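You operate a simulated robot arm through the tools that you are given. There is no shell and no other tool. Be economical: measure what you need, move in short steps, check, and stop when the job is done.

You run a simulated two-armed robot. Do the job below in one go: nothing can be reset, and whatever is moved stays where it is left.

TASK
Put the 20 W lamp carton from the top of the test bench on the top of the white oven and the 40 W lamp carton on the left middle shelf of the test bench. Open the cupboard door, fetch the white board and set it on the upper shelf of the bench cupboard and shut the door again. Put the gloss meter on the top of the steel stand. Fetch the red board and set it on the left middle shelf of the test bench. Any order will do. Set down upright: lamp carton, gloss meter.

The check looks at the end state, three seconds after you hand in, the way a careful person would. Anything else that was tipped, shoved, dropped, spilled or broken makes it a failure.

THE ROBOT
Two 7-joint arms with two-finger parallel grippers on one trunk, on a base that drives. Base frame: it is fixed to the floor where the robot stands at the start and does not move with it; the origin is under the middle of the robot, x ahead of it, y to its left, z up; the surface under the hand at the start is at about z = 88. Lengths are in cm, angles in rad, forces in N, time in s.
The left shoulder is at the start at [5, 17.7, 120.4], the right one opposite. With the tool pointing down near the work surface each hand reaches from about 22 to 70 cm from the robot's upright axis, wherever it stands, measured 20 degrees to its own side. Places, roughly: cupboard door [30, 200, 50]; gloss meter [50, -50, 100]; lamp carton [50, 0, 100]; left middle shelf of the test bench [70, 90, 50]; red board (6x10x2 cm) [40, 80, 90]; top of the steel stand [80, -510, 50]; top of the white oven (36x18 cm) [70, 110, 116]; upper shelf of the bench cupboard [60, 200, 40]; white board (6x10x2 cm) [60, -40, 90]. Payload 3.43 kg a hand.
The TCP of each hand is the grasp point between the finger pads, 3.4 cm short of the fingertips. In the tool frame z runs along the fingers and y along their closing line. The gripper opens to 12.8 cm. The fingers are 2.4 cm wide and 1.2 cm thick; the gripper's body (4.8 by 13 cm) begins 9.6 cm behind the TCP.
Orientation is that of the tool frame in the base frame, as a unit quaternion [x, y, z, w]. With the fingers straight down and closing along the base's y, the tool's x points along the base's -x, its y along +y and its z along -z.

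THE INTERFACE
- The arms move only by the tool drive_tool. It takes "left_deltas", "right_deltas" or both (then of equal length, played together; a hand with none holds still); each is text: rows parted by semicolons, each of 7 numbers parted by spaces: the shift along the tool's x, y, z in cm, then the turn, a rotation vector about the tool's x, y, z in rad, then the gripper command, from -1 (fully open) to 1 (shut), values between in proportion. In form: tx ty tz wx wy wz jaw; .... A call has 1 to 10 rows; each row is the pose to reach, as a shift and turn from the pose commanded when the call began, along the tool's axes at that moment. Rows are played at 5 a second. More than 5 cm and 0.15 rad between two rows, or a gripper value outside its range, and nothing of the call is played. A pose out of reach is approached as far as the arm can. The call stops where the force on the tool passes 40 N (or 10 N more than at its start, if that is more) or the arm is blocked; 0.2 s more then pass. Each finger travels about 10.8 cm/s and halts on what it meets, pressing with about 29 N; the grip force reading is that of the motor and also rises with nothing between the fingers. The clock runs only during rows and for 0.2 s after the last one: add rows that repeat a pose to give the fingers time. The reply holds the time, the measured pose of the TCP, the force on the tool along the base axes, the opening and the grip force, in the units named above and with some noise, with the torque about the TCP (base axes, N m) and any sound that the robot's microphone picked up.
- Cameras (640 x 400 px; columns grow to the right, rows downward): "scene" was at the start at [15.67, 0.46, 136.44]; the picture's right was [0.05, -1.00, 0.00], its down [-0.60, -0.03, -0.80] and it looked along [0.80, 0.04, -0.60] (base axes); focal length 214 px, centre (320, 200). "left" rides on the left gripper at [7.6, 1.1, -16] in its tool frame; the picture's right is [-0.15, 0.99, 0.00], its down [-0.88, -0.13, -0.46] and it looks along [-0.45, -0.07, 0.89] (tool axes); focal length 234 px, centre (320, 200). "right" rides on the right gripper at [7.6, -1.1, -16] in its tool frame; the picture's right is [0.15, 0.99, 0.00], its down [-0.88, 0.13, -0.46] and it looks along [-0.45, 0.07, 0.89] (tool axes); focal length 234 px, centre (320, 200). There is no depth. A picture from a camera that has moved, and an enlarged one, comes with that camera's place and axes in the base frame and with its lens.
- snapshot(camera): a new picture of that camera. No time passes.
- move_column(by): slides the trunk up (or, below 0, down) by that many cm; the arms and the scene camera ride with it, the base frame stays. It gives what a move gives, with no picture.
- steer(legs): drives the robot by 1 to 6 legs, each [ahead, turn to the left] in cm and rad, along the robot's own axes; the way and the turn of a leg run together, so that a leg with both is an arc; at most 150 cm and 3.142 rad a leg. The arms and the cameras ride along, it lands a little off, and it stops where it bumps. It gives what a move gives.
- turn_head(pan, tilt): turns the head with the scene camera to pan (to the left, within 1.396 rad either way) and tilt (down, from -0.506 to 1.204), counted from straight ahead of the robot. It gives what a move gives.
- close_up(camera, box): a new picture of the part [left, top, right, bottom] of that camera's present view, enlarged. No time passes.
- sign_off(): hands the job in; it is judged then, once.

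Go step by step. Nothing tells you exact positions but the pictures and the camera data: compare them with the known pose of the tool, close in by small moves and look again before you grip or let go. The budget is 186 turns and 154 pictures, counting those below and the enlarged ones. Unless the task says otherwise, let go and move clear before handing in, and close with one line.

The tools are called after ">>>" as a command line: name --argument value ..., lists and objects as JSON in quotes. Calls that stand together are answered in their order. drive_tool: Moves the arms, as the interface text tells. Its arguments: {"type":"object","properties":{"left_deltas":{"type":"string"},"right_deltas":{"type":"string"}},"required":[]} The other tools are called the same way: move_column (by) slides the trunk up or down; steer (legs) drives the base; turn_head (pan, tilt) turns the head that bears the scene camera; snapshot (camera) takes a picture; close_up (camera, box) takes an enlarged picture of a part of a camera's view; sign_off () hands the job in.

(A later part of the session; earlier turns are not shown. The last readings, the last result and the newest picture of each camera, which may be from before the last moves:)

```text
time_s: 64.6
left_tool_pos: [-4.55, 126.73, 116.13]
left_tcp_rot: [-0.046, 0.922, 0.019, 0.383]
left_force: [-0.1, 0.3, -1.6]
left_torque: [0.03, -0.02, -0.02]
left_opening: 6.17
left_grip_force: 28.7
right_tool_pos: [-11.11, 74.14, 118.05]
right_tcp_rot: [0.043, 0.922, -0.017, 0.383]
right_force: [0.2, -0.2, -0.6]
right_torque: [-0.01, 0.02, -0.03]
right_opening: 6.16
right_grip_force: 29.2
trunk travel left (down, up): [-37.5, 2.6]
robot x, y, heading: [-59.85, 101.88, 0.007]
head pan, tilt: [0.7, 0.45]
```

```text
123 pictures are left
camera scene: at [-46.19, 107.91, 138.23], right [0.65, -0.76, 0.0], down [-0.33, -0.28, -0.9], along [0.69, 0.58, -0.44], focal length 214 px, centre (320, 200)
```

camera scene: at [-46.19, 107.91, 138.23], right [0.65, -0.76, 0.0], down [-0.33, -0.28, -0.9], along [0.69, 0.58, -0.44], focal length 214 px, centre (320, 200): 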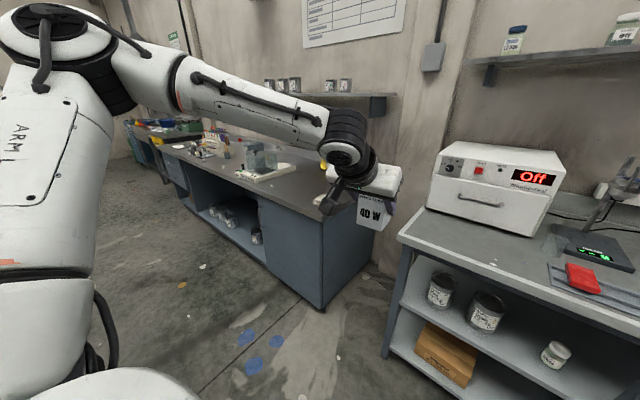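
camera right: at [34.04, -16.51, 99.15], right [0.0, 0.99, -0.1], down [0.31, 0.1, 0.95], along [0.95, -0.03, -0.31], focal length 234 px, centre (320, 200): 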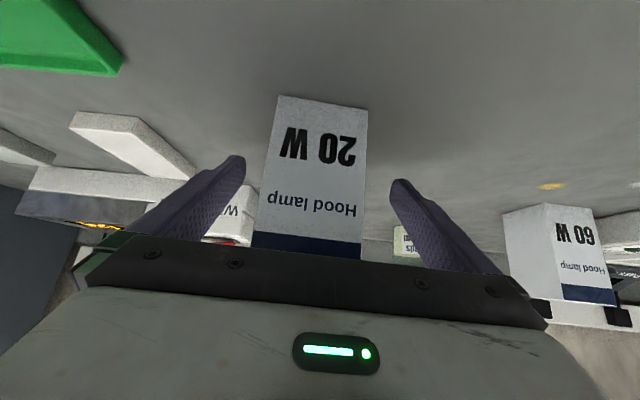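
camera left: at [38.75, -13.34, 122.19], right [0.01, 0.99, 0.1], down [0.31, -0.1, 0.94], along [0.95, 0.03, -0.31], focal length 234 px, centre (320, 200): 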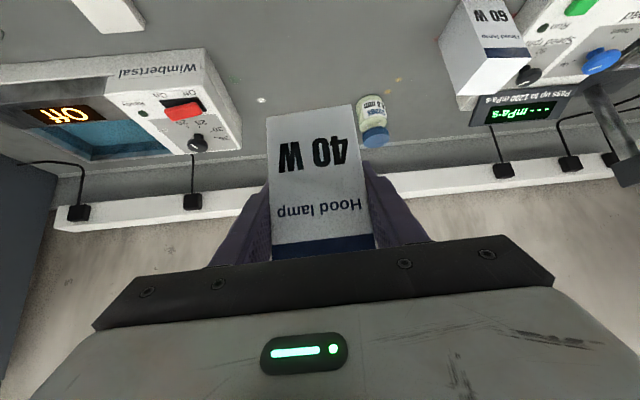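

I look closer at the oven and the left bay.

>>> turn_head --pan 0 --tilt 0.45

>>> close_up --camera "scene" --box '[240, 220, 440, 345]'

>>> close_up --camera "scene" --box '[240, 110, 480, 260]'

```text
time_s: 65.7
left_tool_pos: [-4.55, 126.7, 116.21]
left_tcp_rot: [-0.047, 0.923, 0.019, 0.382]
left_force: [0.6, -0.8, -0.6]
left_torque: [0.0, -0.01, -0.02]
left_opening: 6.19
left_grip_force: 29.1
right_tool_pos: [-11.21, 74.13, 118.16]
right_tcp_rot: [0.044, 0.923, -0.018, 0.382]
right_force: [-0.1, 0.6, -0.5]
right_torque: [-0.02, 0.01, 0.03]
right_opening: 6.19
right_grip_force: 29.1
trunk travel left (down, up): [-37.5, 2.6]
robot x, y, heading: [-60.51, 101.7, 0.004]
head pan, tilt: [0.0, 0.45]
```

```text
3.20 times, centred on (340, 282) of scene
camera zoom: at [-44.0, 102.01, 138.23], right [0.01, -1.0, 0.0], down [-0.44, 0.0, -0.9], along [0.9, 0.01, -0.44], focal length 686 px, centre (256, -64)
```

zoom: 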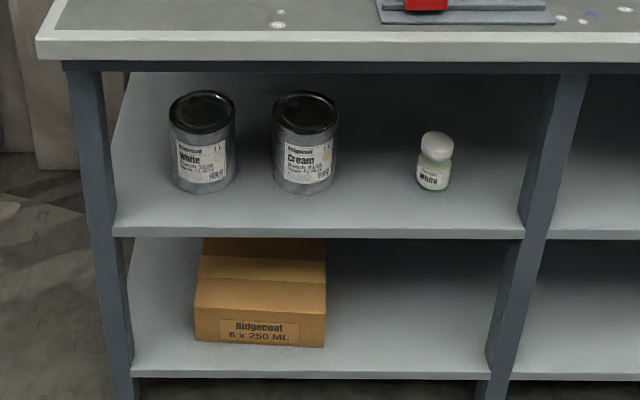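

```text
2.67 times, centred on (360, 185) of scene
camera zoom: at [-44.0, 102.01, 138.23], right [0.01, -1.0, 0.0], down [-0.44, 0.0, -0.9], along [0.9, 0.01, -0.44], focal length 572 px, centre (213, 240)
```

zoom: 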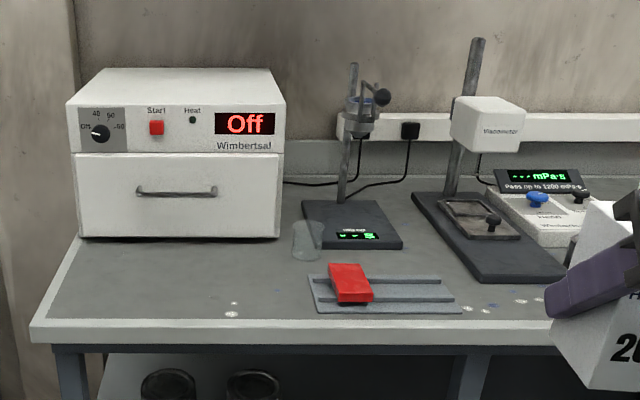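

The left bay shelf has two cans and a small jar with a ~13 cm gap near y=83; the oven top spans about x 58–76, y 91–128. First I lift both hands above oven height, then close in with the robot near y=116.

>>> drive_tool --left_deltas "-1 0 -4 0 0 0 1; -2 0 -8 0 0 0 1; -4 0 -12 0 0 0 1; -6 0 -15 0 0 0 1; -6 0 -15 0 0 0 1" --right_deltas "-1.5 0 -1.5 0 0 0 1; -3 0 -3 0 0 0 1; -5 0 -5 0 0 0 1; -7 0 -7 0 0 0 1; -7 0 -7 0 0 0 1"

>>> steer --legs '[[0, 0.5], [29, 0], [0, -0.5], [31, 0]]'

>>> turn_head --pan 0 --tilt 0.5

>>> snapshot --camera "scene"

```text
time_s: 66.9
left_tool_pos: [-10.96, 126.07, 130.91]
left_tcp_rot: [-0.046, 0.923, 0.019, 0.382]
left_force: [0.7, 0.8, -1.3]
left_torque: [0.0, -0.02, 0.0]
left_opening: 6.14
left_grip_force: 28.8
right_tool_pos: [-11.08, 74.08, 127.94]
right_tcp_rot: [0.043, 0.923, -0.018, 0.382]
right_force: [-0.3, 0.6, -1.1]
right_torque: [0.0, -0.01, 0.02]
right_opening: 6.15
right_grip_force: 29.1
trunk travel left (down, up): [-37.5, 2.6]
robot x, y, heading: [-60.25, 101.72, 0.005]
head pan, tilt: [0.0, 0.45]
```

```text
time_s: 73.4
left_tool_pos: [45.71, 139.84, 130.94]
left_tcp_rot: [-0.044, 0.923, 0.018, 0.382]
left_force: [0.1, -0.1, -0.7]
left_torque: [-0.02, 0.0, 0.01]
left_opening: 6.15
left_grip_force: 28.7
right_tool_pos: [45.36, 88.09, 127.9]
right_tcp_rot: [0.046, 0.923, -0.019, 0.382]
right_force: [0.0, -0.5, -0.6]
right_torque: [0.02, 0.04, 0.02]
right_opening: 6.14
right_grip_force: 28.9
trunk travel left (down, up): [-37.5, 2.6]
robot x, y, heading: [-3.85, 115.8, -0.003]
head pan, tilt: [0.0, 0.45]
```

```text
time_s: 74.0
left_tool_pos: [45.56, 139.73, 130.93]
left_tcp_rot: [-0.044, 0.922, 0.019, 0.383]
left_force: [-0.1, -0.2, -0.1]
left_torque: [0.02, -0.02, -0.03]
left_opening: 6.16
left_grip_force: 28.7
right_tool_pos: [45.3, 87.95, 128.01]
right_tcp_rot: [0.046, 0.923, -0.019, 0.381]
right_force: [-0.3, 0.1, -0.6]
right_torque: [-0.01, 0.01, -0.02]
right_opening: 6.16
right_grip_force: 29.3
trunk travel left (down, up): [-37.5, 2.6]
robot x, y, heading: [-3.55, 115.63, 0.005]
head pan, tilt: [0.0, 0.499]
```

```text
120 pictures are left
camera scene: at [12.43, 116.0, 137.78], right [0.0, -1.0, 0.0], down [-0.48, 0.0, -0.88], along [0.88, 0.0, -0.48], focal length 214 px, centre (320, 200)
```

scene: 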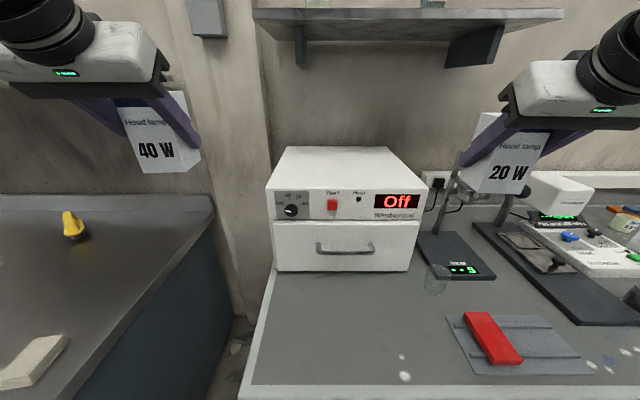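

Right hand: I move the 20 W carton over the oven top with an inward yaw.

>>> drive_tool --right_deltas "-1.8 3.1 2 -0.03 0 -0.03 1; -3.5 6.3 4 -0.06 0 -0.06 1; -5.3 9.4 6 -0.09 0 -0.09 1; -7.1 12.6 8 -0.12 0 -0.12 1; -8.9 15.7 10 -0.15 0 -0.15 1; -10.6 18.9 12 -0.18 0 -0.18 1; -12.4 22 13.9 -0.21 0 -0.21 1; -12.4 22 13.9 -0.21 0 -0.21 1"

>>> snapshot --camera "scene"

>>> snapshot --camera "right"

```text
time_s: 75.8
left_tool_pos: [45.69, 139.76, 131.05]
left_tcp_rot: [-0.043, 0.923, 0.018, 0.382]
left_force: [0.0, -0.2, -0.3]
left_torque: [0.03, -0.02, 0.01]
left_opening: 6.15
left_grip_force: 28.8
right_tool_pos: [65.87, 108.03, 127.05]
right_tcp_rot: [-0.092, 0.919, 0.039, 0.382]
right_force: [-0.2, 0.2, 0.0]
right_torque: [0.0, 0.02, 0.03]
right_opening: 6.18
right_grip_force: 28.5
trunk travel left (down, up): [-37.5, 2.6]
robot x, y, heading: [-3.59, 116.05, 0.005]
head pan, tilt: [0.0, 0.499]
```

```text
119 pictures are left
camera scene: at [12.41, 115.93, 137.78], right [0.0, -1.0, 0.0], down [-0.48, 0.0, -0.88], along [0.88, 0.0, -0.48], focal length 214 px, centre (320, 200)
```

scene: 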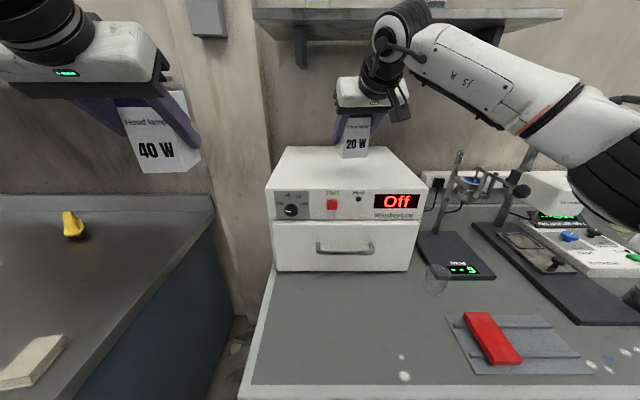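

```text
118 pictures are left
camera right: at [49.83, 103.59, 132.84], right [-0.3, 0.95, -0.1], down [0.27, 0.19, 0.95], along [0.92, 0.25, -0.31], focal length 234 px, centre (320, 200)
```

right: 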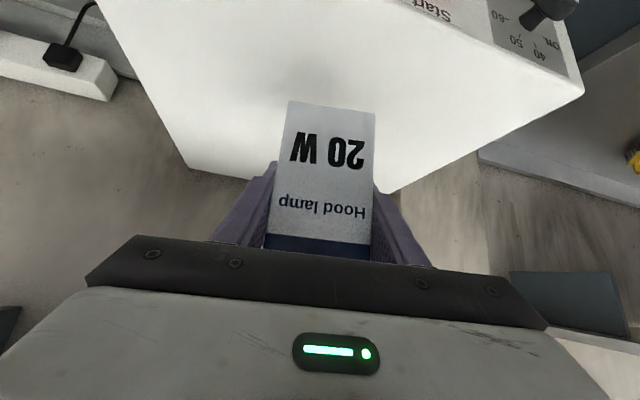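

>>> drive_tool --right_deltas "1.2 0 2.3 0 0 0 1; 2.5 0 4.6 0 0 0 1; 2.7 0 4.8 0 0 0 1; 2.9 0 5 0 0 0 1; 2.9 0 5 0 0 0 1"

>>> close_up --camera "scene" --box '[260, 70, 460, 195]'

```text
time_s: 77.0
left_tool_pos: [45.78, 139.93, 131.04]
left_tcp_rot: [-0.045, 0.922, 0.019, 0.383]
left_force: [-0.1, -0.4, -1.2]
left_torque: [0.02, 0.01, -0.02]
left_opening: 6.15
left_grip_force: 29.7
right_tool_pos: [67.46, 108.56, 121.38]
right_tcp_rot: [-0.09, 0.919, 0.038, 0.382]
right_force: [-0.2, -0.4, -1.3]
right_torque: [-0.01, 0.02, 0.03]
right_opening: 6.18
right_grip_force: 29.7
trunk travel left (down, up): [-37.5, 2.6]
robot x, y, heading: [-3.71, 116.29, 0.002]
head pan, tilt: [0.0, 0.499]
```

```text
3.20 times, centred on (360, 132) of scene
camera zoom: at [12.43, 116.0, 137.78], right [0.0, -1.0, 0.0], down [-0.48, 0.0, -0.88], along [0.88, 0.0, -0.48], focal length 686 px, centre (192, 416)
```

zoom: 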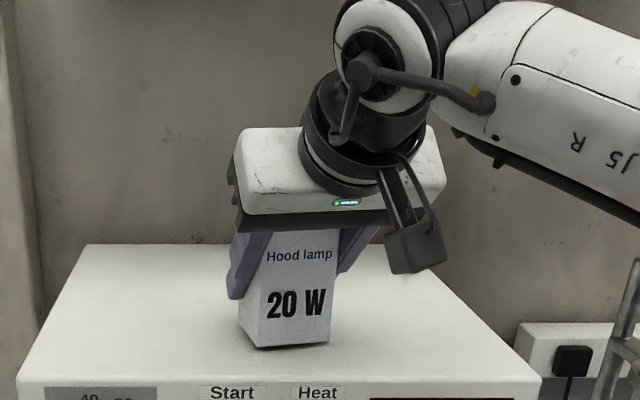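

Close to the surface. I inch down until contact.

>>> drive_tool --right_deltas "0.2 0 0.2 0 0 0 1; 0.4 0 0.4 0 0 0 1; 0.6 0 0.6 0 0 0 1; 0.6 0 0.6 0 0 0 1"

>>> close_up --camera "scene" --box '[260, 70, 460, 195]'

```text
time_s: 78.0
left_tool_pos: [45.64, 139.82, 131.02]
left_tcp_rot: [-0.043, 0.922, 0.017, 0.383]
left_force: [-0.1, -0.7, -1.1]
left_torque: [0.01, 0.0, -0.01]
left_opening: 6.17
left_grip_force: 29.1
right_tool_pos: [67.33, 108.43, 120.83]
right_tcp_rot: [-0.092, 0.918, 0.04, 0.384]
right_force: [5.9, -0.1, 13.8]
right_torque: [-0.23, 0.2, 0.11]
right_opening: 6.15
right_grip_force: 28.9
trunk travel left (down, up): [-37.5, 2.6]
robot x, y, heading: [-3.63, 115.82, 0.008]
head pan, tilt: [0.0, 0.499]
```

```text
3.20 times, centred on (360, 132) of scene
camera zoom: at [12.36, 116.02, 137.81], right [0.0, -1.0, 0.0], down [-0.48, 0.0, -0.88], along [0.88, 0.0, -0.48], focal length 686 px, centre (192, 416)
```

zoom: 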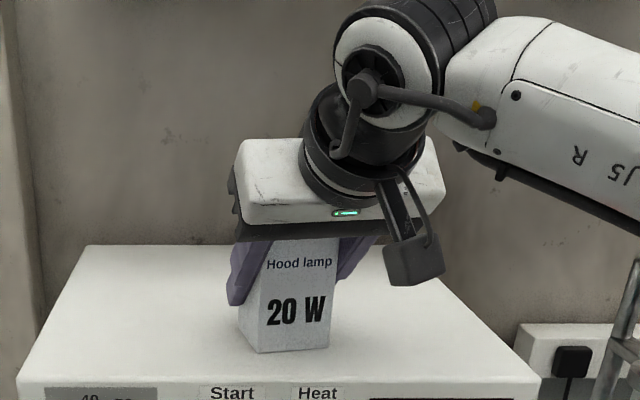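

Down. I release and retreat along the tool axis.

>>> drive_tool --right_deltas "0 0 0 0 0 0 0; 0 0 0 0 0 0 -0.5; 0 0 0 0 0 0 -0.6; 0 0 -4 0 0 0 -0.6; 0 0 -8 0 0 0 -0.6; 0 0 -12 0 0 0 -0.6; 0 0 -15 0 0 0 -0.6"

>>> snapshot --camera "scene"

```text
time_s: 79.6
left_tool_pos: [45.58, 139.82, 131.16]
left_tcp_rot: [-0.044, 0.922, 0.018, 0.383]
left_force: [0.1, -0.2, -1.1]
left_torque: [0.0, 0.0, -0.03]
left_opening: 6.16
left_grip_force: 29.2
right_tool_pos: [57.2, 106.25, 131.34]
right_tcp_rot: [-0.091, 0.919, 0.039, 0.381]
right_force: [0.4, 0.5, 0.5]
right_torque: [0.01, -0.01, -0.02]
right_opening: 10.23
right_grip_force: 0.0
trunk travel left (down, up): [-37.5, 2.6]
robot x, y, heading: [-3.47, 115.54, -0.001]
head pan, tilt: [0.0, 0.499]
```

```text
115 pictures are left
camera scene: at [12.38, 116.0, 137.79], right [0.0, -1.0, 0.0], down [-0.48, 0.0, -0.88], along [0.88, 0.0, -0.48], focal length 214 px, centre (320, 200)
```

scene: 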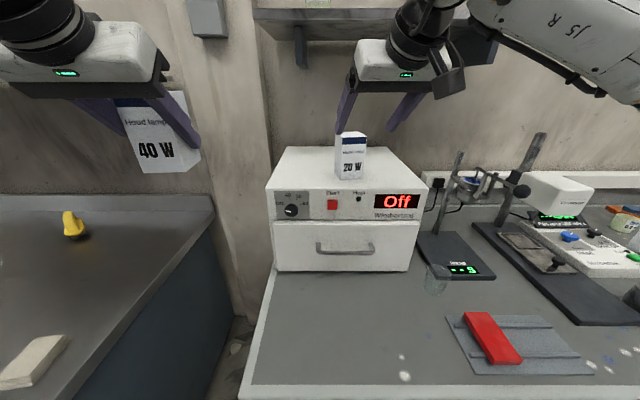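

The 20 W carton stands on the oven. Next the red board: I back off and line up the right shoulder with it near y=80.

>>> drive_tool --right_deltas "0 0 -3 0 0 0 -1; 0 0 -5 0 0 0 -1"

>>> steer --legs '[[-18, 0], [0, 0.6], [-34, 0], [0, -0.6]]'

>>> snapshot --camera "scene"

```text
time_s: 80.2
left_tool_pos: [45.66, 139.82, 131.1]
left_tcp_rot: [-0.044, 0.922, 0.018, 0.383]
left_force: [-0.3, -0.1, -1.7]
left_torque: [0.01, -0.01, -0.01]
left_opening: 6.17
left_grip_force: 28.8
right_tool_pos: [53.59, 105.47, 134.64]
right_tcp_rot: [-0.091, 0.92, 0.038, 0.38]
right_force: [-0.9, 0.4, 1.1]
right_torque: [-0.02, -0.03, -0.01]
right_opening: 12.78
right_grip_force: 0.1
trunk travel left (down, up): [-37.5, 2.6]
robot x, y, heading: [-3.77, 115.88, 0.001]
head pan, tilt: [0.0, 0.499]
```

```text
time_s: 86.8
left_tool_pos: [-0.47, 121.26, 130.93]
left_tcp_rot: [-0.054, 0.922, 0.022, 0.383]
left_force: [0.0, -0.5, -1.0]
left_torque: [0.02, 0.03, 0.0]
left_opening: 6.17
left_grip_force: 29.1
right_tool_pos: [8.22, 87.15, 134.57]
right_tcp_rot: [-0.102, 0.919, 0.043, 0.379]
right_force: [0.0, 0.3, 0.2]
right_torque: [-0.01, 0.01, 0.0]
right_opening: 12.8
right_grip_force: 0.0
trunk travel left (down, up): [-37.5, 2.6]
robot x, y, heading: [-49.22, 96.29, 0.022]
head pan, tilt: [0.0, 0.499]
```

```text
114 pictures are left
camera scene: at [-33.15, 96.7, 137.78], right [0.02, -1.0, 0.0], down [-0.48, -0.01, -0.88], along [0.88, 0.02, -0.48], focal length 214 px, centre (320, 200)
```

scene: 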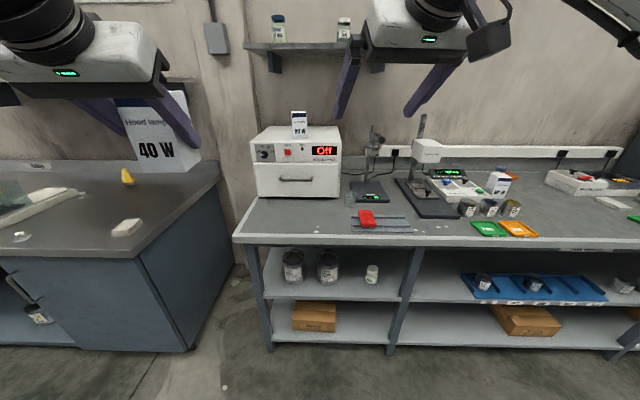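

>>> move_column --by -20

>>> drive_tool --right_deltas "2.4 -1.2 1.7 0.045 0 0.045 -1; 4.8 -2.4 3.5 0.09 0 0.09 -1; 7.2 -3.6 5.2 0.13 0 0.13 -1; 9.6 -4.7 6.9 0.17 0 0.17 -1; 12 -5.9 8.7 0.21 0 0.21 -1; 12 -5.9 8.7 0.21 0 0.21 -1"

>>> drive_tool --right_deltas "0 0 0 0 -0.13 0 -0.8; 0 0 0 0 -0.26 0 -0.5; 0 0 0 0 -0.26 0 -0.5"

>>> turn_head --pan -0.2 --tilt 0.5

>>> snapshot --camera "scene"

>>> snapshot --camera "right"

```text
time_s: 89.0
left_tool_pos: [-0.43, 121.29, 110.97]
left_tcp_rot: [-0.055, 0.922, 0.023, 0.383]
left_force: [0.7, 0.2, -0.3]
left_torque: [-0.02, -0.01, 0.01]
left_opening: 6.14
left_grip_force: 29.0
right_tool_pos: [8.1, 87.19, 114.6]
right_tcp_rot: [-0.102, 0.918, 0.042, 0.381]
right_force: [-0.5, 1.3, 0.0]
right_torque: [-0.03, -0.01, -0.01]
right_opening: 12.84
right_grip_force: 0.0
trunk travel left (down, up): [-17.5, 22.6]
robot x, y, heading: [-49.08, 96.2, 0.022]
head pan, tilt: [0.0, 0.499]
```

```text
time_s: 90.4
left_tool_pos: [-0.49, 121.31, 110.91]
left_tcp_rot: [-0.055, 0.922, 0.023, 0.383]
left_force: [0.6, 0.0, -0.8]
left_torque: [-0.01, 0.04, 0.01]
left_opening: 6.16
left_grip_force: 29.2
right_tool_pos: [7.21, 80.87, 99.93]
right_tcp_rot: [0.036, 0.923, -0.014, 0.383]
right_force: [0.1, -0.2, -0.7]
right_torque: [0.01, -0.02, -0.01]
right_opening: 12.79
right_grip_force: 0.2
trunk travel left (down, up): [-17.5, 22.6]
robot x, y, heading: [-49.35, 96.44, 0.024]
head pan, tilt: [0.0, 0.499]
```

```text
time_s: 91.2
left_tool_pos: [-0.44, 121.3, 110.95]
left_tcp_rot: [-0.055, 0.922, 0.023, 0.383]
left_force: [-0.2, -0.2, -0.2]
left_torque: [0.04, 0.02, 0.01]
left_opening: 6.17
left_grip_force: 29.0
right_tool_pos: [7.31, 80.88, 100.01]
right_tcp_rot: [0.032, 0.866, -0.017, 0.499]
right_force: [0.8, -0.1, 1.0]
right_torque: [0.01, 0.0, -0.05]
right_opening: 9.58
right_grip_force: 0.0
trunk travel left (down, up): [-17.5, 22.6]
robot x, y, heading: [-49.49, 96.45, 0.023]
head pan, tilt: [0.0, 0.499]
```

```text
time_s: 92.0
left_tool_pos: [-0.46, 121.26, 110.95]
left_tcp_rot: [-0.055, 0.922, 0.022, 0.383]
left_force: [0.9, 0.3, -0.4]
left_torque: [-0.02, 0.0, 0.0]
left_opening: 6.16
left_grip_force: 29.5
right_tool_pos: [7.25, 80.84, 99.93]
right_tcp_rot: [0.033, 0.866, -0.018, 0.499]
right_force: [-0.1, 0.4, 0.7]
right_torque: [0.01, 0.01, 0.01]
right_opening: 9.6
right_grip_force: 0.1
trunk travel left (down, up): [-17.5, 22.6]
robot x, y, heading: [-49.27, 96.51, 0.022]
head pan, tilt: [-0.201, 0.499]
```

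```text
113 pictures are left
camera scene: at [-33.3, 94.92, 117.78], right [-0.18, -0.98, 0.0], down [-0.47, 0.08, -0.88], along [0.86, -0.15, -0.48], focal length 214 px, centre (320, 200)
```

scene: 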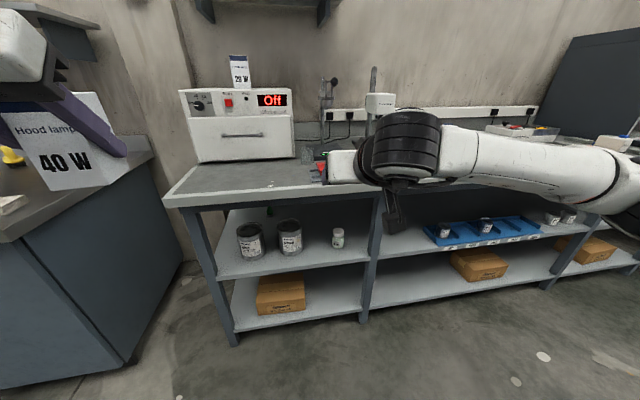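

```text
112 pictures are left
camera right: at [-10.38, 80.96, 101.28], right [0.0, 0.99, -0.13], down [0.06, 0.12, 0.99], along [1.0, -0.01, -0.06], focal length 234 px, centre (320, 200)
```

right: 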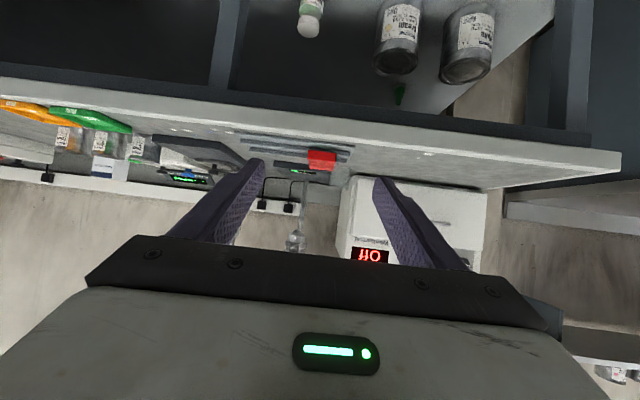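

>>> steer --legs '[[20, -0.022]]'

>>> snapshot --camera "right"

>>> turn_head --pan -0.25 --tilt 0.3

>>> snapshot --camera "scene"

```text
time_s: 93.5
left_tool_pos: [20.24, 120.42, 110.9]
left_tcp_rot: [-0.044, 0.922, 0.018, 0.383]
left_force: [0.2, 0.0, -0.6]
left_torque: [0.02, 0.01, -0.01]
left_opening: 6.18
left_grip_force: 28.6
right_tool_pos: [26.94, 79.87, 99.89]
right_tcp_rot: [0.043, 0.865, -0.025, 0.499]
right_force: [-0.1, -0.7, 0.6]
right_torque: [0.03, 0.01, 0.0]
right_opening: 9.62
right_grip_force: 0.2
trunk travel left (down, up): [-17.5, 22.6]
robot x, y, heading: [-29.17, 96.29, 0.004]
head pan, tilt: [-0.201, 0.499]
```

```text
111 pictures are left
camera right: at [9.36, 80.41, 101.26], right [0.02, 0.99, -0.13], down [0.06, 0.12, 0.99], along [1.0, -0.03, -0.06], focal length 234 px, centre (320, 200)
```

right: 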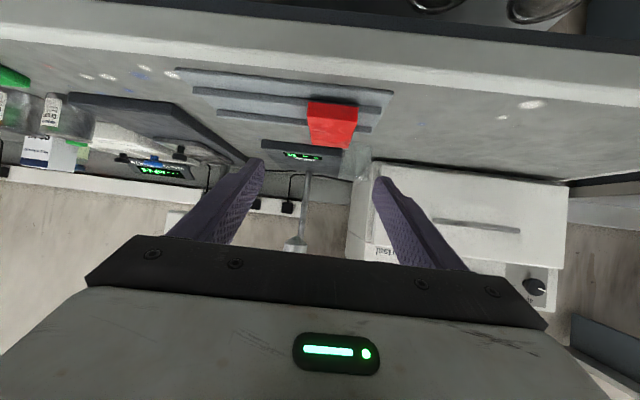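

```text
time_s: 94.3
left_tool_pos: [20.15, 120.31, 111.1]
left_tcp_rot: [-0.045, 0.922, 0.018, 0.383]
left_force: [0.5, 0.2, -0.8]
left_torque: [-0.01, 0.04, 0.04]
left_opening: 6.14
left_grip_force: 28.7
right_tool_pos: [27.02, 79.95, 100.03]
right_tcp_rot: [0.042, 0.866, -0.024, 0.498]
right_force: [0.6, 0.3, -0.2]
right_torque: [0.0, 0.03, 0.04]
right_opening: 9.6
right_grip_force: 0.0
trunk travel left (down, up): [-17.5, 22.6]
robot x, y, heading: [-28.86, 96.7, 0.004]
head pan, tilt: [-0.25, 0.3]
```

```text
110 pictures are left
camera scene: at [-13.14, 94.35, 119.62], right [-0.24, -0.97, 0.0], down [-0.29, 0.07, -0.96], along [0.93, -0.23, -0.3], focal length 214 px, centre (320, 200)
```

scene: 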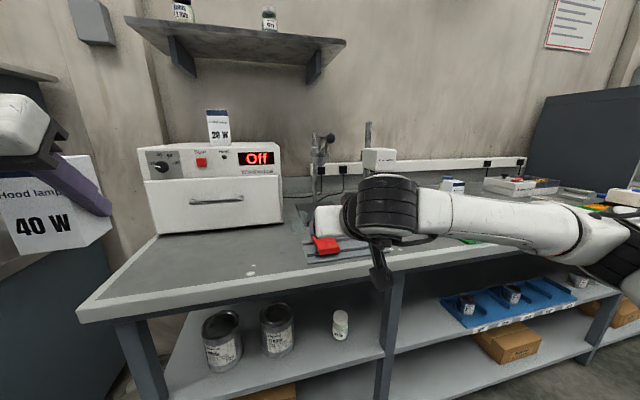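

>>> close_up --camera "right" --box '[160, 50, 420, 200]'

>>> close_up --camera "scene" --box '[270, 190, 410, 280]'

```text
2.46 times, centred on (290, 125) of right
camera zoom: at [9.34, 80.41, 101.27], right [0.02, 0.99, -0.13], down [0.06, 0.12, 0.99], along [1.0, -0.03, -0.06], focal length 576 px, centre (394, 385)
```

zoom: 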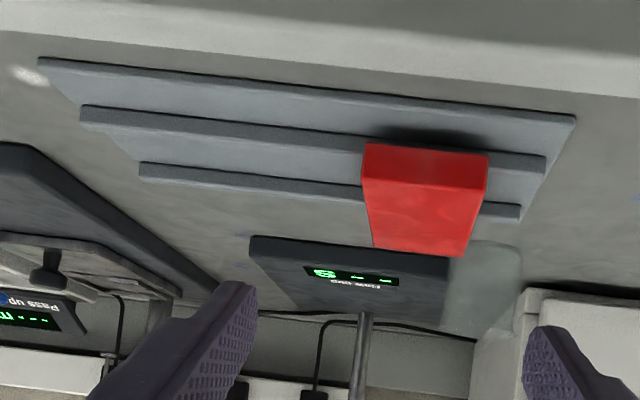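

```text
4.44 times, centred on (340, 235) of scene
camera zoom: at [-13.14, 94.35, 119.62], right [-0.24, -0.97, 0.0], down [-0.29, 0.07, -0.96], along [0.93, -0.23, -0.3], focal length 953 px, centre (231, 44)
```

zoom: 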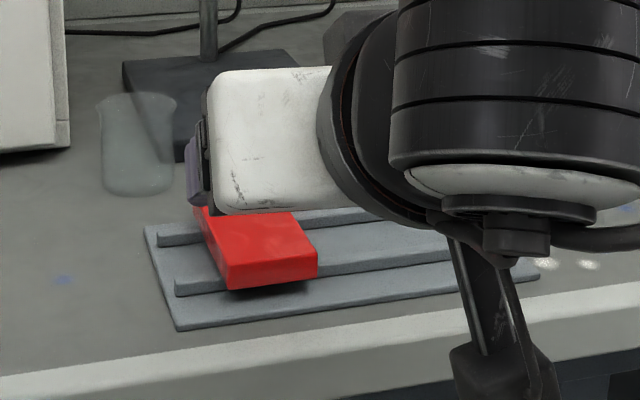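

The red board rests raised on two rails, centre near [38,80]; a glass beaker stands at about [52,86]. I bring the fingers beside its near half, staying above the rails.

>>> drive_tool --right_deltas "0.4 0 2.6 -0.022 0 -0.012 -0.5; 0.9 0 5.2 -0.044 0 -0.025 -0.5; 1.3 0 7.8 -0.065 0 -0.037 -0.5; 1.8 0.1 10.3 -0.087 0 -0.05 -0.5; 1.8 0.1 10.3 -0.087 0 -0.05 -0.5"

>>> snapshot --camera "right"

>>> close_up --camera "scene" --box '[270, 190, 410, 280]'

```text
time_s: 95.5
left_tool_pos: [20.16, 120.54, 111.02]
left_tcp_rot: [-0.045, 0.922, 0.018, 0.384]
left_force: [-0.3, 0.0, -0.8]
left_torque: [-0.03, 0.0, -0.01]
left_opening: 6.17
left_grip_force: 29.5
right_tool_pos: [35.01, 79.28, 93.07]
right_tcp_rot: [-0.001, 0.866, 0.002, 0.5]
right_force: [-0.6, -0.4, 0.2]
right_torque: [0.01, 0.03, 0.0]
right_opening: 9.62
right_grip_force: 0.0
trunk travel left (down, up): [-17.5, 22.6]
robot x, y, heading: [-29.27, 96.62, 0.004]
head pan, tilt: [-0.25, 0.3]
```

```text
107 pictures are left
camera right: at [17.41, 77.96, 94.4], right [-0.08, 0.99, -0.13], down [0.05, 0.13, 0.99], along [1.0, 0.07, -0.06], focal length 234 px, centre (320, 200)
```

right: 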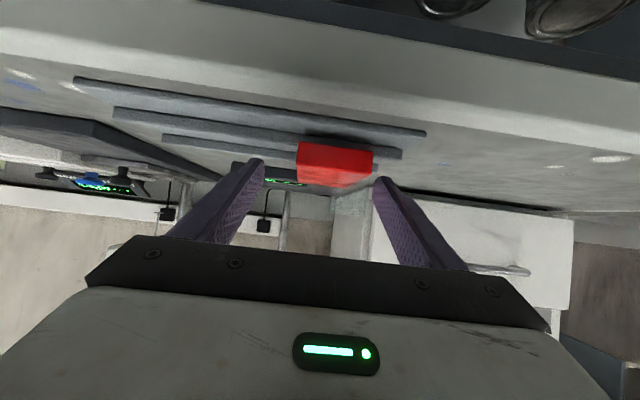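

```text
4.44 times, centred on (340, 235) of scene
camera zoom: at [-13.15, 94.35, 119.62], right [-0.24, -0.97, 0.0], down [-0.29, 0.07, -0.96], along [0.93, -0.23, -0.3], focal length 953 px, centre (231, 44)
```

zoom: 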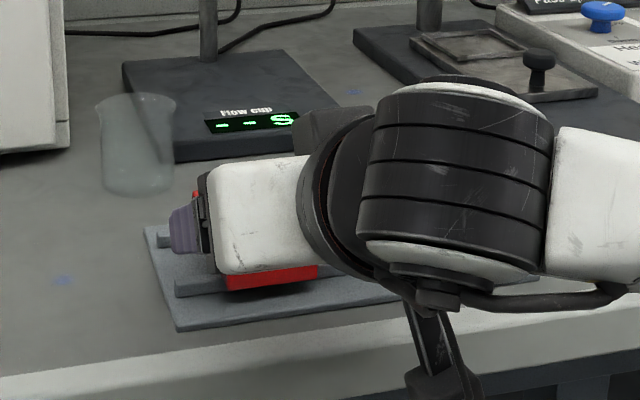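

>>> drive_tool --right_deltas "0 0.7 0.6 0 0 0 -0.5; 0 0.7 1.2 0 0 0 -0.5; 0 0.7 1.8 0 0 0 -0.5; 0 0.7 1.8 0 0 0 -0.5"

>>> close_up --camera "right" --box '[200, 100, 440, 250]'

>>> close_up --camera "scene" --box '[290, 210, 390, 270]'

```text
time_s: 96.5
left_tool_pos: [20.07, 120.49, 111.06]
left_tcp_rot: [-0.044, 0.923, 0.018, 0.383]
left_force: [-0.6, 0.0, -0.4]
left_torque: [0.0, -0.01, 0.01]
left_opening: 6.15
left_grip_force: 28.5
right_tool_pos: [36.6, 79.73, 92.21]
right_tcp_rot: [-0.001, 0.866, 0.001, 0.5]
right_force: [-0.2, -0.4, 0.6]
right_torque: [0.01, 0.02, 0.01]
right_opening: 9.59
right_grip_force: 0.0
trunk travel left (down, up): [-17.5, 22.6]
robot x, y, heading: [-29.34, 96.44, 0.001]
head pan, tilt: [-0.25, 0.3]
```

```text
2.67 times, centred on (320, 175) of right
camera zoom: at [18.94, 78.61, 93.6], right [-0.08, 0.99, -0.13], down [0.05, 0.13, 0.99], along [1.0, 0.07, -0.06], focal length 624 px, centre (320, 267)
```

zoom: 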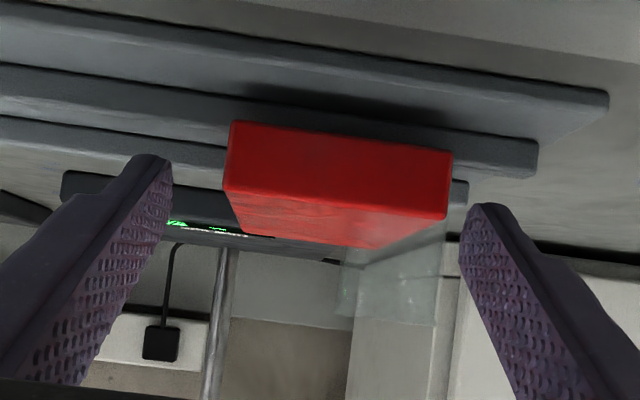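

```text
6.40 times, centred on (340, 240) of scene
camera zoom: at [-13.14, 94.35, 119.62], right [-0.24, -0.97, 0.0], down [-0.29, 0.07, -0.96], along [0.93, -0.23, -0.3], focal length 1373 px, centre (192, -56)
```

zoom: 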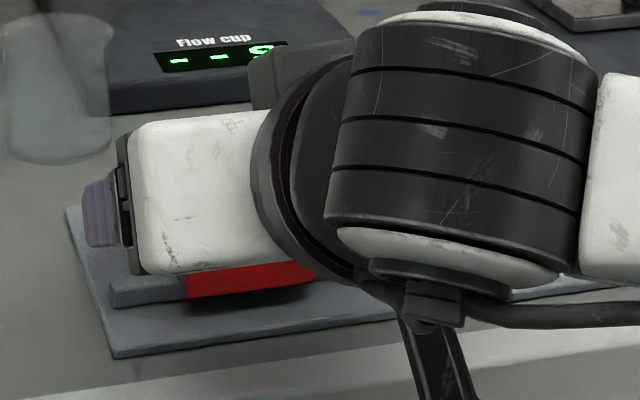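

The fingertips straddle the board at the right height. I close and lift.

>>> drive_tool --right_deltas "0 0.2 0 0 0 0 0; 0 0.2 0 0 0 0 1; 0 0.2 0 0 0 0 1; 0 0.2 0 0 0 0 1; 0 0.2 0 0 0 0 1"

>>> drive_tool --right_deltas "-1.7 0 -1 0 0 0 1; -4.3 0 -2.5 0 0 0 1; -7 0 -5 0 0 0 1; -9 0 -8 0 0 0 1"

>>> snapshot --camera "right"

>>> snapshot --camera "scene"

```text
time_s: 97.7
left_tool_pos: [20.07, 120.45, 110.99]
left_tcp_rot: [-0.045, 0.922, 0.019, 0.383]
left_force: [-1.0, -0.2, -0.9]
left_torque: [-0.01, -0.04, 0.0]
left_opening: 6.18
left_grip_force: 29.0
right_tool_pos: [36.55, 80.05, 92.3]
right_tcp_rot: [-0.001, 0.866, 0.002, 0.5]
right_force: [0.0, -1.2, 1.3]
right_torque: [-0.04, -0.02, 0.03]
right_opening: 5.4
right_grip_force: 28.4
trunk travel left (down, up): [-17.5, 22.6]
robot x, y, heading: [-28.78, 96.28, 0.001]
head pan, tilt: [-0.25, 0.3]
```

```text
time_s: 98.7
left_tool_pos: [20.04, 120.5, 111.04]
left_tcp_rot: [-0.044, 0.923, 0.019, 0.383]
left_force: [0.4, -0.3, -0.3]
left_torque: [0.03, 0.0, 0.01]
left_opening: 6.15
left_grip_force: 29.0
right_tool_pos: [34.05, 80.18, 104.06]
right_tcp_rot: [-0.001, 0.866, 0.002, 0.5]
right_force: [-0.5, 0.5, -2.2]
right_torque: [0.03, 0.01, 0.01]
right_opening: 5.42
right_grip_force: 29.2
trunk travel left (down, up): [-17.5, 22.6]
robot x, y, heading: [-28.94, 96.75, 0.006]
head pan, tilt: [-0.25, 0.3]
```

```text
103 pictures are left
camera right: at [16.39, 78.91, 105.46], right [-0.08, 0.99, -0.13], down [0.05, 0.13, 0.99], along [1.0, 0.07, -0.06], focal length 234 px, centre (320, 200)
```

right: 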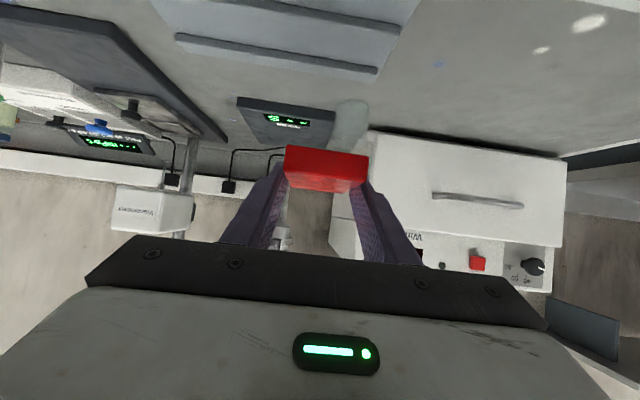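

```text
102 pictures are left
camera scene: at [-13.16, 94.36, 119.62], right [-0.24, -0.97, 0.0], down [-0.29, 0.07, -0.96], along [0.93, -0.23, -0.3], focal length 214 px, centre (320, 200)
```

scene: 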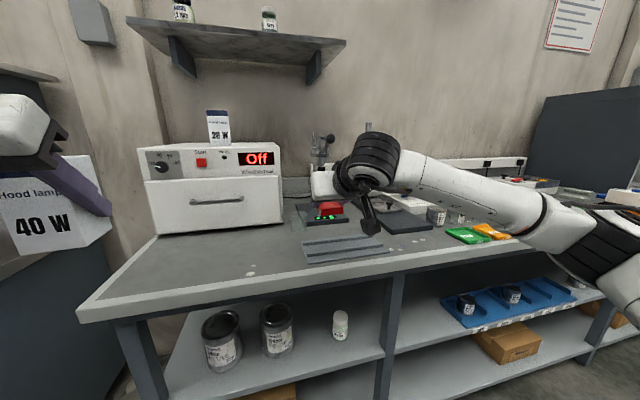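

The red board is held level. I back off, lift the left hand, lower the trunk and take the right hand down to shelf height.

>>> steer --legs '[[-26, 0]]'

>>> drive_tool --left_deltas "-3 0 -3 0 0 0 1; -6 0 -6 0 0 0 1; -9 0 -9 0 0 0 1; -9 0 -9 0 0 0 1" --right_deltas "4 0 2.3 0 0 0 1; 8 0 4.6 0 0 0 1; 12 0 6.9 0 0 0 1; 16 0 9.2 0 0 0 1"

>>> move_column --by -17

>>> drive_tool --right_deltas "3.5 0 2 0 0 0 1; 6.5 0 3.7 0 0 0 1; 9.5 0 5.5 0 0 0 1; 10.9 0 6.3 0 0 0 1; 10.9 0 6.3 0 0 0 1"

>>> turn_head --pan -0.15 --tilt 0.5

>>> snapshot --camera "scene"

```text
time_s: 100.6
left_tool_pos: [-6.05, 120.49, 111.06]
left_tcp_rot: [-0.043, 0.923, 0.018, 0.383]
left_force: [0.0, -0.6, -1.4]
left_torque: [0.02, 0.01, 0.0]
left_opening: 6.15
left_grip_force: 29.1
right_tool_pos: [7.81, 80.04, 104.12]
right_tcp_rot: [0.0, 0.867, 0.001, 0.499]
right_force: [0.6, 0.1, 0.3]
right_torque: [-0.02, 0.03, -0.01]
right_opening: 5.41
right_grip_force: 29.4
trunk travel left (down, up): [-17.5, 22.6]
robot x, y, heading: [-55.36, 96.53, -0.002]
head pan, tilt: [-0.25, 0.3]
```

```text
time_s: 101.6
left_tool_pos: [-6.11, 120.21, 123.68]
left_tcp_rot: [-0.044, 0.923, 0.018, 0.382]
left_force: [-0.4, -0.1, -1.1]
left_torque: [-0.02, 0.06, 0.04]
left_opening: 6.13
left_grip_force: 28.2
right_tool_pos: [7.63, 80.14, 85.71]
right_tcp_rot: [0.001, 0.866, 0.0, 0.5]
right_force: [0.2, -0.7, -0.6]
right_torque: [-0.02, 0.02, -0.01]
right_opening: 5.39
right_grip_force: 29.1
trunk travel left (down, up): [-17.5, 22.6]
robot x, y, heading: [-55.75, 96.61, -0.004]
head pan, tilt: [-0.25, 0.3]
```

```text
time_s: 103.5
left_tool_pos: [-6.08, 120.2, 106.6]
left_tcp_rot: [-0.043, 0.922, 0.018, 0.383]
left_force: [-0.1, -0.4, -1.4]
left_torque: [0.02, 0.01, 0.0]
left_opening: 6.16
left_grip_force: 29.5
right_tool_pos: [7.71, 80.08, 68.7]
right_tcp_rot: [0.0, 0.866, 0.001, 0.499]
right_force: [0.0, 1.3, -1.2]
right_torque: [-0.01, 0.02, 0.0]
right_opening: 5.4
right_grip_force: 28.8
trunk travel left (down, up): [-0.5, 39.6]
robot x, y, heading: [-55.49, 96.69, -0.003]
head pan, tilt: [-0.25, 0.3]
```

```text
time_s: 104.7
left_tool_pos: [-6.19, 120.24, 106.66]
left_tcp_rot: [-0.043, 0.923, 0.017, 0.383]
left_force: [-0.5, 0.0, -0.6]
left_torque: [-0.01, -0.01, 0.0]
left_opening: 6.15
left_grip_force: 28.9
right_tool_pos: [7.64, 80.02, 56.37]
right_tcp_rot: [-0.001, 0.866, 0.001, 0.5]
right_force: [-0.5, 0.1, -0.7]
right_torque: [-0.03, 0.02, 0.0]
right_opening: 5.38
right_grip_force: 29.4
trunk travel left (down, up): [-0.5, 39.6]
robot x, y, heading: [-55.08, 96.3, -0.001]
head pan, tilt: [-0.25, 0.3]
```

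```text
time_s: 105.4
left_tool_pos: [-6.18, 120.23, 106.66]
left_tcp_rot: [-0.043, 0.923, 0.017, 0.382]
left_force: [0.6, -0.8, -1.0]
left_torque: [0.01, 0.0, 0.0]
left_opening: 6.15
left_grip_force: 29.0
right_tool_pos: [7.42, 80.08, 56.21]
right_tcp_rot: [0.0, 0.867, 0.001, 0.499]
right_force: [-0.5, 0.3, -1.4]
right_torque: [0.03, -0.01, -0.01]
right_opening: 5.4
right_grip_force: 28.9
trunk travel left (down, up): [-0.5, 39.6]
robot x, y, heading: [-55.26, 96.59, -0.001]
head pan, tilt: [-0.15, 0.499]
```

```text
101 pictures are left
camera scene: at [-39.37, 95.22, 100.78], right [-0.15, -0.99, 0.0], down [-0.47, 0.07, -0.88], along [0.87, -0.13, -0.48], focal length 214 px, centre (320, 200)
```

scene: 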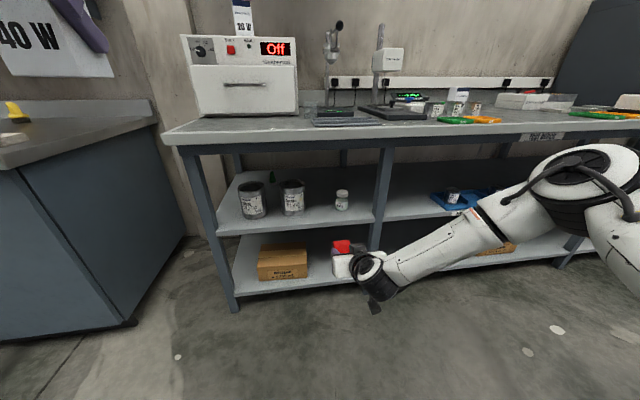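

>>> close_up --camera "scene" --box '[200, 140, 400, 265]'

>>> snapshot --camera "right"

```text
3.20 times, centred on (300, 202) of scene
camera zoom: at [-39.37, 95.22, 100.78], right [-0.15, -0.99, 0.0], down [-0.47, 0.07, -0.88], along [0.87, -0.13, -0.48], focal length 686 px, centre (384, 192)
```

zoom: 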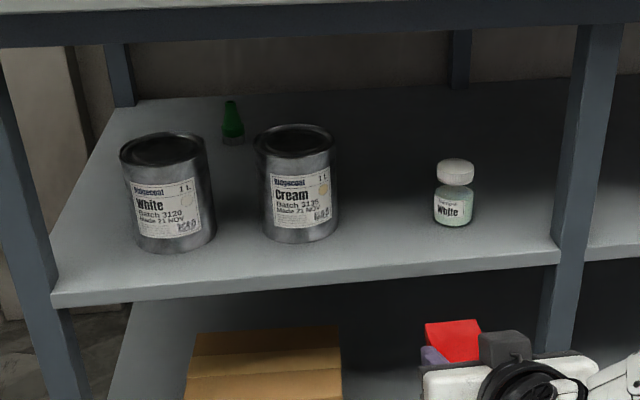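

```text
99 pictures are left
camera right: at [-10.06, 78.84, 57.55], right [-0.07, 0.99, -0.13], down [0.05, 0.13, 0.99], along [1.0, 0.07, -0.06], focal length 234 px, centre (320, 200)
```

right: 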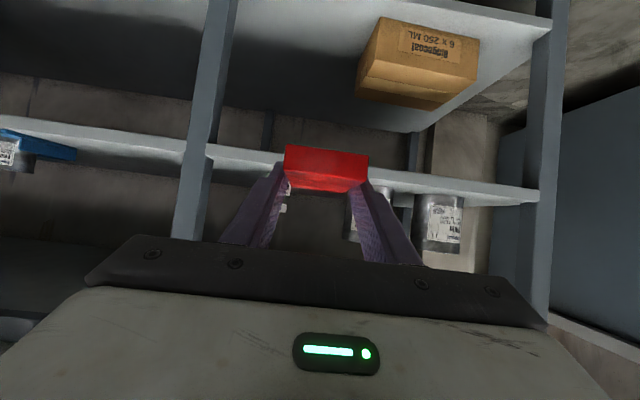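

Gap centre is y≈82.5, shelf front x≈33.5, z≈50. I shift the board left 2.4 cm and drive in part-way, then look.

>>> drive_tool --right_deltas "0 1.2 0 0 0 0 1; 0 2.4 0 0 0 0 1; 0 2.4 0 0 0 0 1"

>>> steer --legs '[[28, 0]]'

>>> snapshot --camera "right"

>>> snapshot --camera "scene"

```text
time_s: 106.2
left_tool_pos: [-6.13, 120.4, 106.65]
left_tcp_rot: [-0.044, 0.923, 0.019, 0.383]
left_force: [0.0, -0.6, -1.9]
left_torque: [-0.03, 0.01, -0.01]
left_opening: 6.16
left_grip_force: 28.9
right_tool_pos: [7.55, 82.4, 56.31]
right_tcp_rot: [-0.001, 0.867, 0.001, 0.499]
right_force: [-0.3, 0.2, -0.4]
right_torque: [-0.02, 0.01, -0.02]
right_opening: 5.41
right_grip_force: 28.9
trunk travel left (down, up): [-0.5, 39.6]
robot x, y, heading: [-55.16, 96.75, 0.006]
head pan, tilt: [-0.15, 0.499]
```

```text
time_s: 108.1
left_tool_pos: [21.11, 120.37, 106.66]
left_tcp_rot: [-0.044, 0.922, 0.019, 0.384]
left_force: [0.8, -0.1, -1.3]
left_torque: [0.01, -0.02, 0.01]
left_opening: 6.18
left_grip_force: 29.1
right_tool_pos: [34.67, 82.48, 56.19]
right_tcp_rot: [-0.001, 0.866, 0.001, 0.5]
right_force: [-0.8, -0.6, -0.7]
right_torque: [-0.02, 0.01, -0.01]
right_opening: 5.41
right_grip_force: 29.0
trunk travel left (down, up): [-0.5, 39.6]
robot x, y, heading: [-28.53, 96.6, -0.004]
head pan, tilt: [-0.15, 0.499]
```

```text
98 pictures are left
camera right: at [17.2, 81.17, 57.54], right [-0.07, 0.99, -0.13], down [0.05, 0.13, 0.99], along [1.0, 0.07, -0.06], focal length 234 px, centre (320, 200)
```

right: 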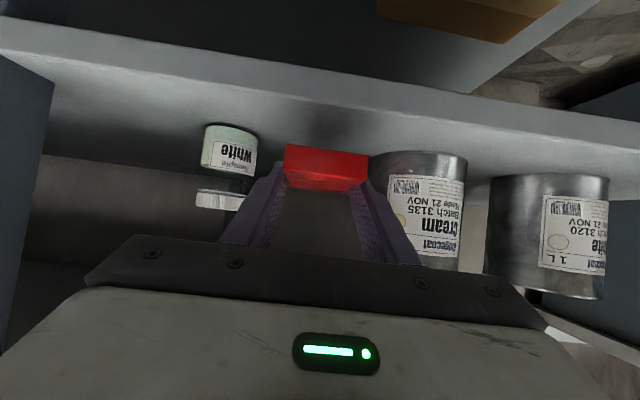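

```text
97 pictures are left
camera scene: at [-12.18, 95.21, 100.78], right [-0.15, -0.99, 0.0], down [-0.47, 0.07, -0.88], along [0.87, -0.13, -0.48], focal length 214 px, centre (320, 200)
```

scene: 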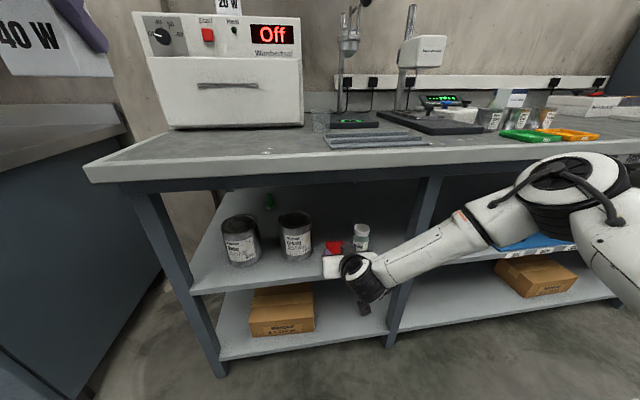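

Clear on both sides. I drive 14 cm further in.

>>> steer --legs '[[14, 0]]'

>>> snapshot --camera "right"

>>> snapshot --camera "scene"

```text
time_s: 109.5
left_tool_pos: [35.29, 120.07, 106.61]
left_tcp_rot: [-0.041, 0.923, 0.016, 0.383]
left_force: [0.4, -0.8, -0.7]
left_torque: [0.0, -0.01, 0.0]
left_opening: 6.13
left_grip_force: 29.1
right_tool_pos: [48.97, 82.15, 56.22]
right_tcp_rot: [0.001, 0.867, 0.0, 0.499]
right_force: [0.1, 0.3, -0.2]
right_torque: [-0.02, -0.02, -0.01]
right_opening: 5.42
right_grip_force: 29.2
trunk travel left (down, up): [-0.5, 39.6]
robot x, y, heading: [-14.16, 96.49, -0.006]
head pan, tilt: [-0.15, 0.499]
```

```text
96 pictures are left
camera right: at [31.32, 81.03, 57.54], right [-0.07, 0.99, -0.13], down [0.05, 0.13, 0.99], along [1.0, 0.06, -0.06], focal length 234 px, centre (320, 200)
```

right: 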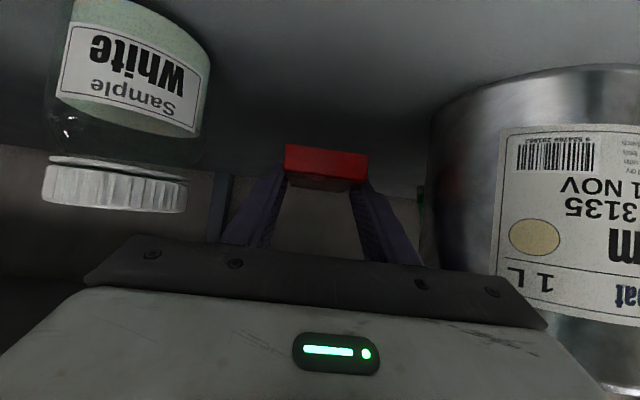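

```text
95 pictures are left
camera scene: at [1.98, 95.15, 100.78], right [-0.15, -0.99, 0.0], down [-0.47, 0.07, -0.88], along [0.87, -0.13, -0.48], focal length 214 px, centre (320, 200)
```

scene: 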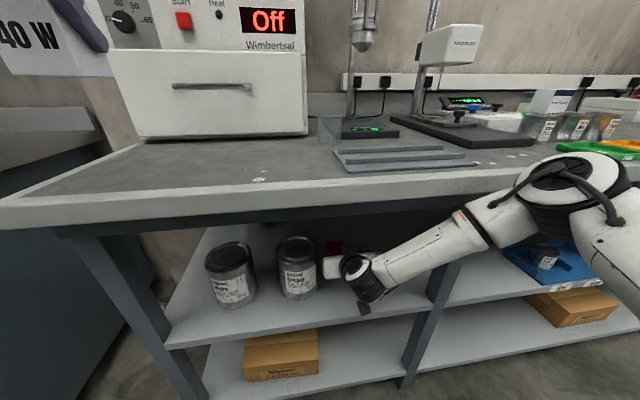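

>>> drive_tool --right_deltas "0.9 0 0.5 0 0 0 1; 1.7 0 1 0 0 0 1; 2.2 0 1.25 0 0 0 1; 2.4 0 1.4 0 0 0 1; 2.6 0 1.5 0 0 0 1"

>>> snapshot --camera "right"

```text
time_s: 110.7
left_tool_pos: [35.33, 120.17, 106.72]
left_tcp_rot: [-0.043, 0.923, 0.017, 0.383]
left_force: [-0.5, -0.8, -1.0]
left_torque: [0.0, 0.0, 0.02]
left_opening: 6.18
left_grip_force: 29.2
right_tool_pos: [48.94, 82.28, 53.14]
right_tcp_rot: [0.001, 0.866, 0.0, 0.5]
right_force: [-0.1, 0.1, -0.7]
right_torque: [-0.01, 0.01, -0.01]
right_opening: 5.43
right_grip_force: 29.3
trunk travel left (down, up): [-0.5, 39.6]
robot x, y, heading: [-14.3, 96.41, -0.004]
head pan, tilt: [-0.15, 0.499]
```

```text
94 pictures are left
camera right: at [31.38, 81.06, 54.5], right [-0.07, 0.99, -0.12], down [0.05, 0.13, 0.99], along [1.0, 0.06, -0.06], focal length 234 px, centre (320, 200)
```

right: 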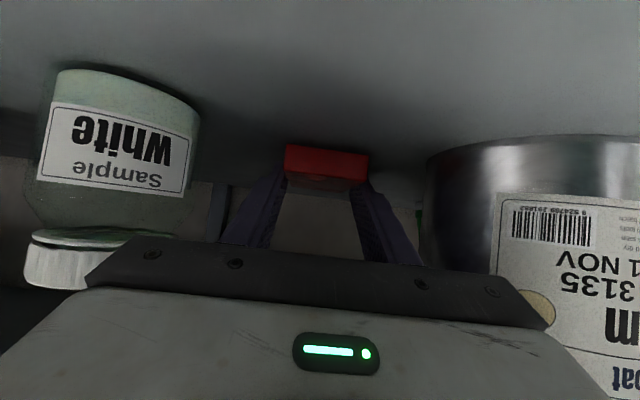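

>>> drive_tool --right_deltas "0.26 0 0.15 0 0 0 1; 0.52 0 0.3 0 0 0 1; 0.52 0 0.3 0 0 0 1"

```text
time_s: 111.5
left_tool_pos: [35.2, 120.11, 106.63]
left_tcp_rot: [-0.041, 0.923, 0.016, 0.383]
left_force: [-0.1, 0.5, -1.1]
left_torque: [-0.01, -0.02, 0.02]
left_opening: 6.16
left_grip_force: 28.8
right_tool_pos: [48.83, 82.26, 52.67]
right_tcp_rot: [0.003, 0.866, -0.002, 0.5]
right_force: [-0.7, -1.2, 5.4]
right_torque: [-0.03, -0.15, 0.15]
right_opening: 5.39
right_grip_force: 28.6
trunk travel left (down, up): [-0.5, 39.6]
robot x, y, heading: [-13.89, 96.78, -0.004]
head pan, tilt: [-0.15, 0.499]
```

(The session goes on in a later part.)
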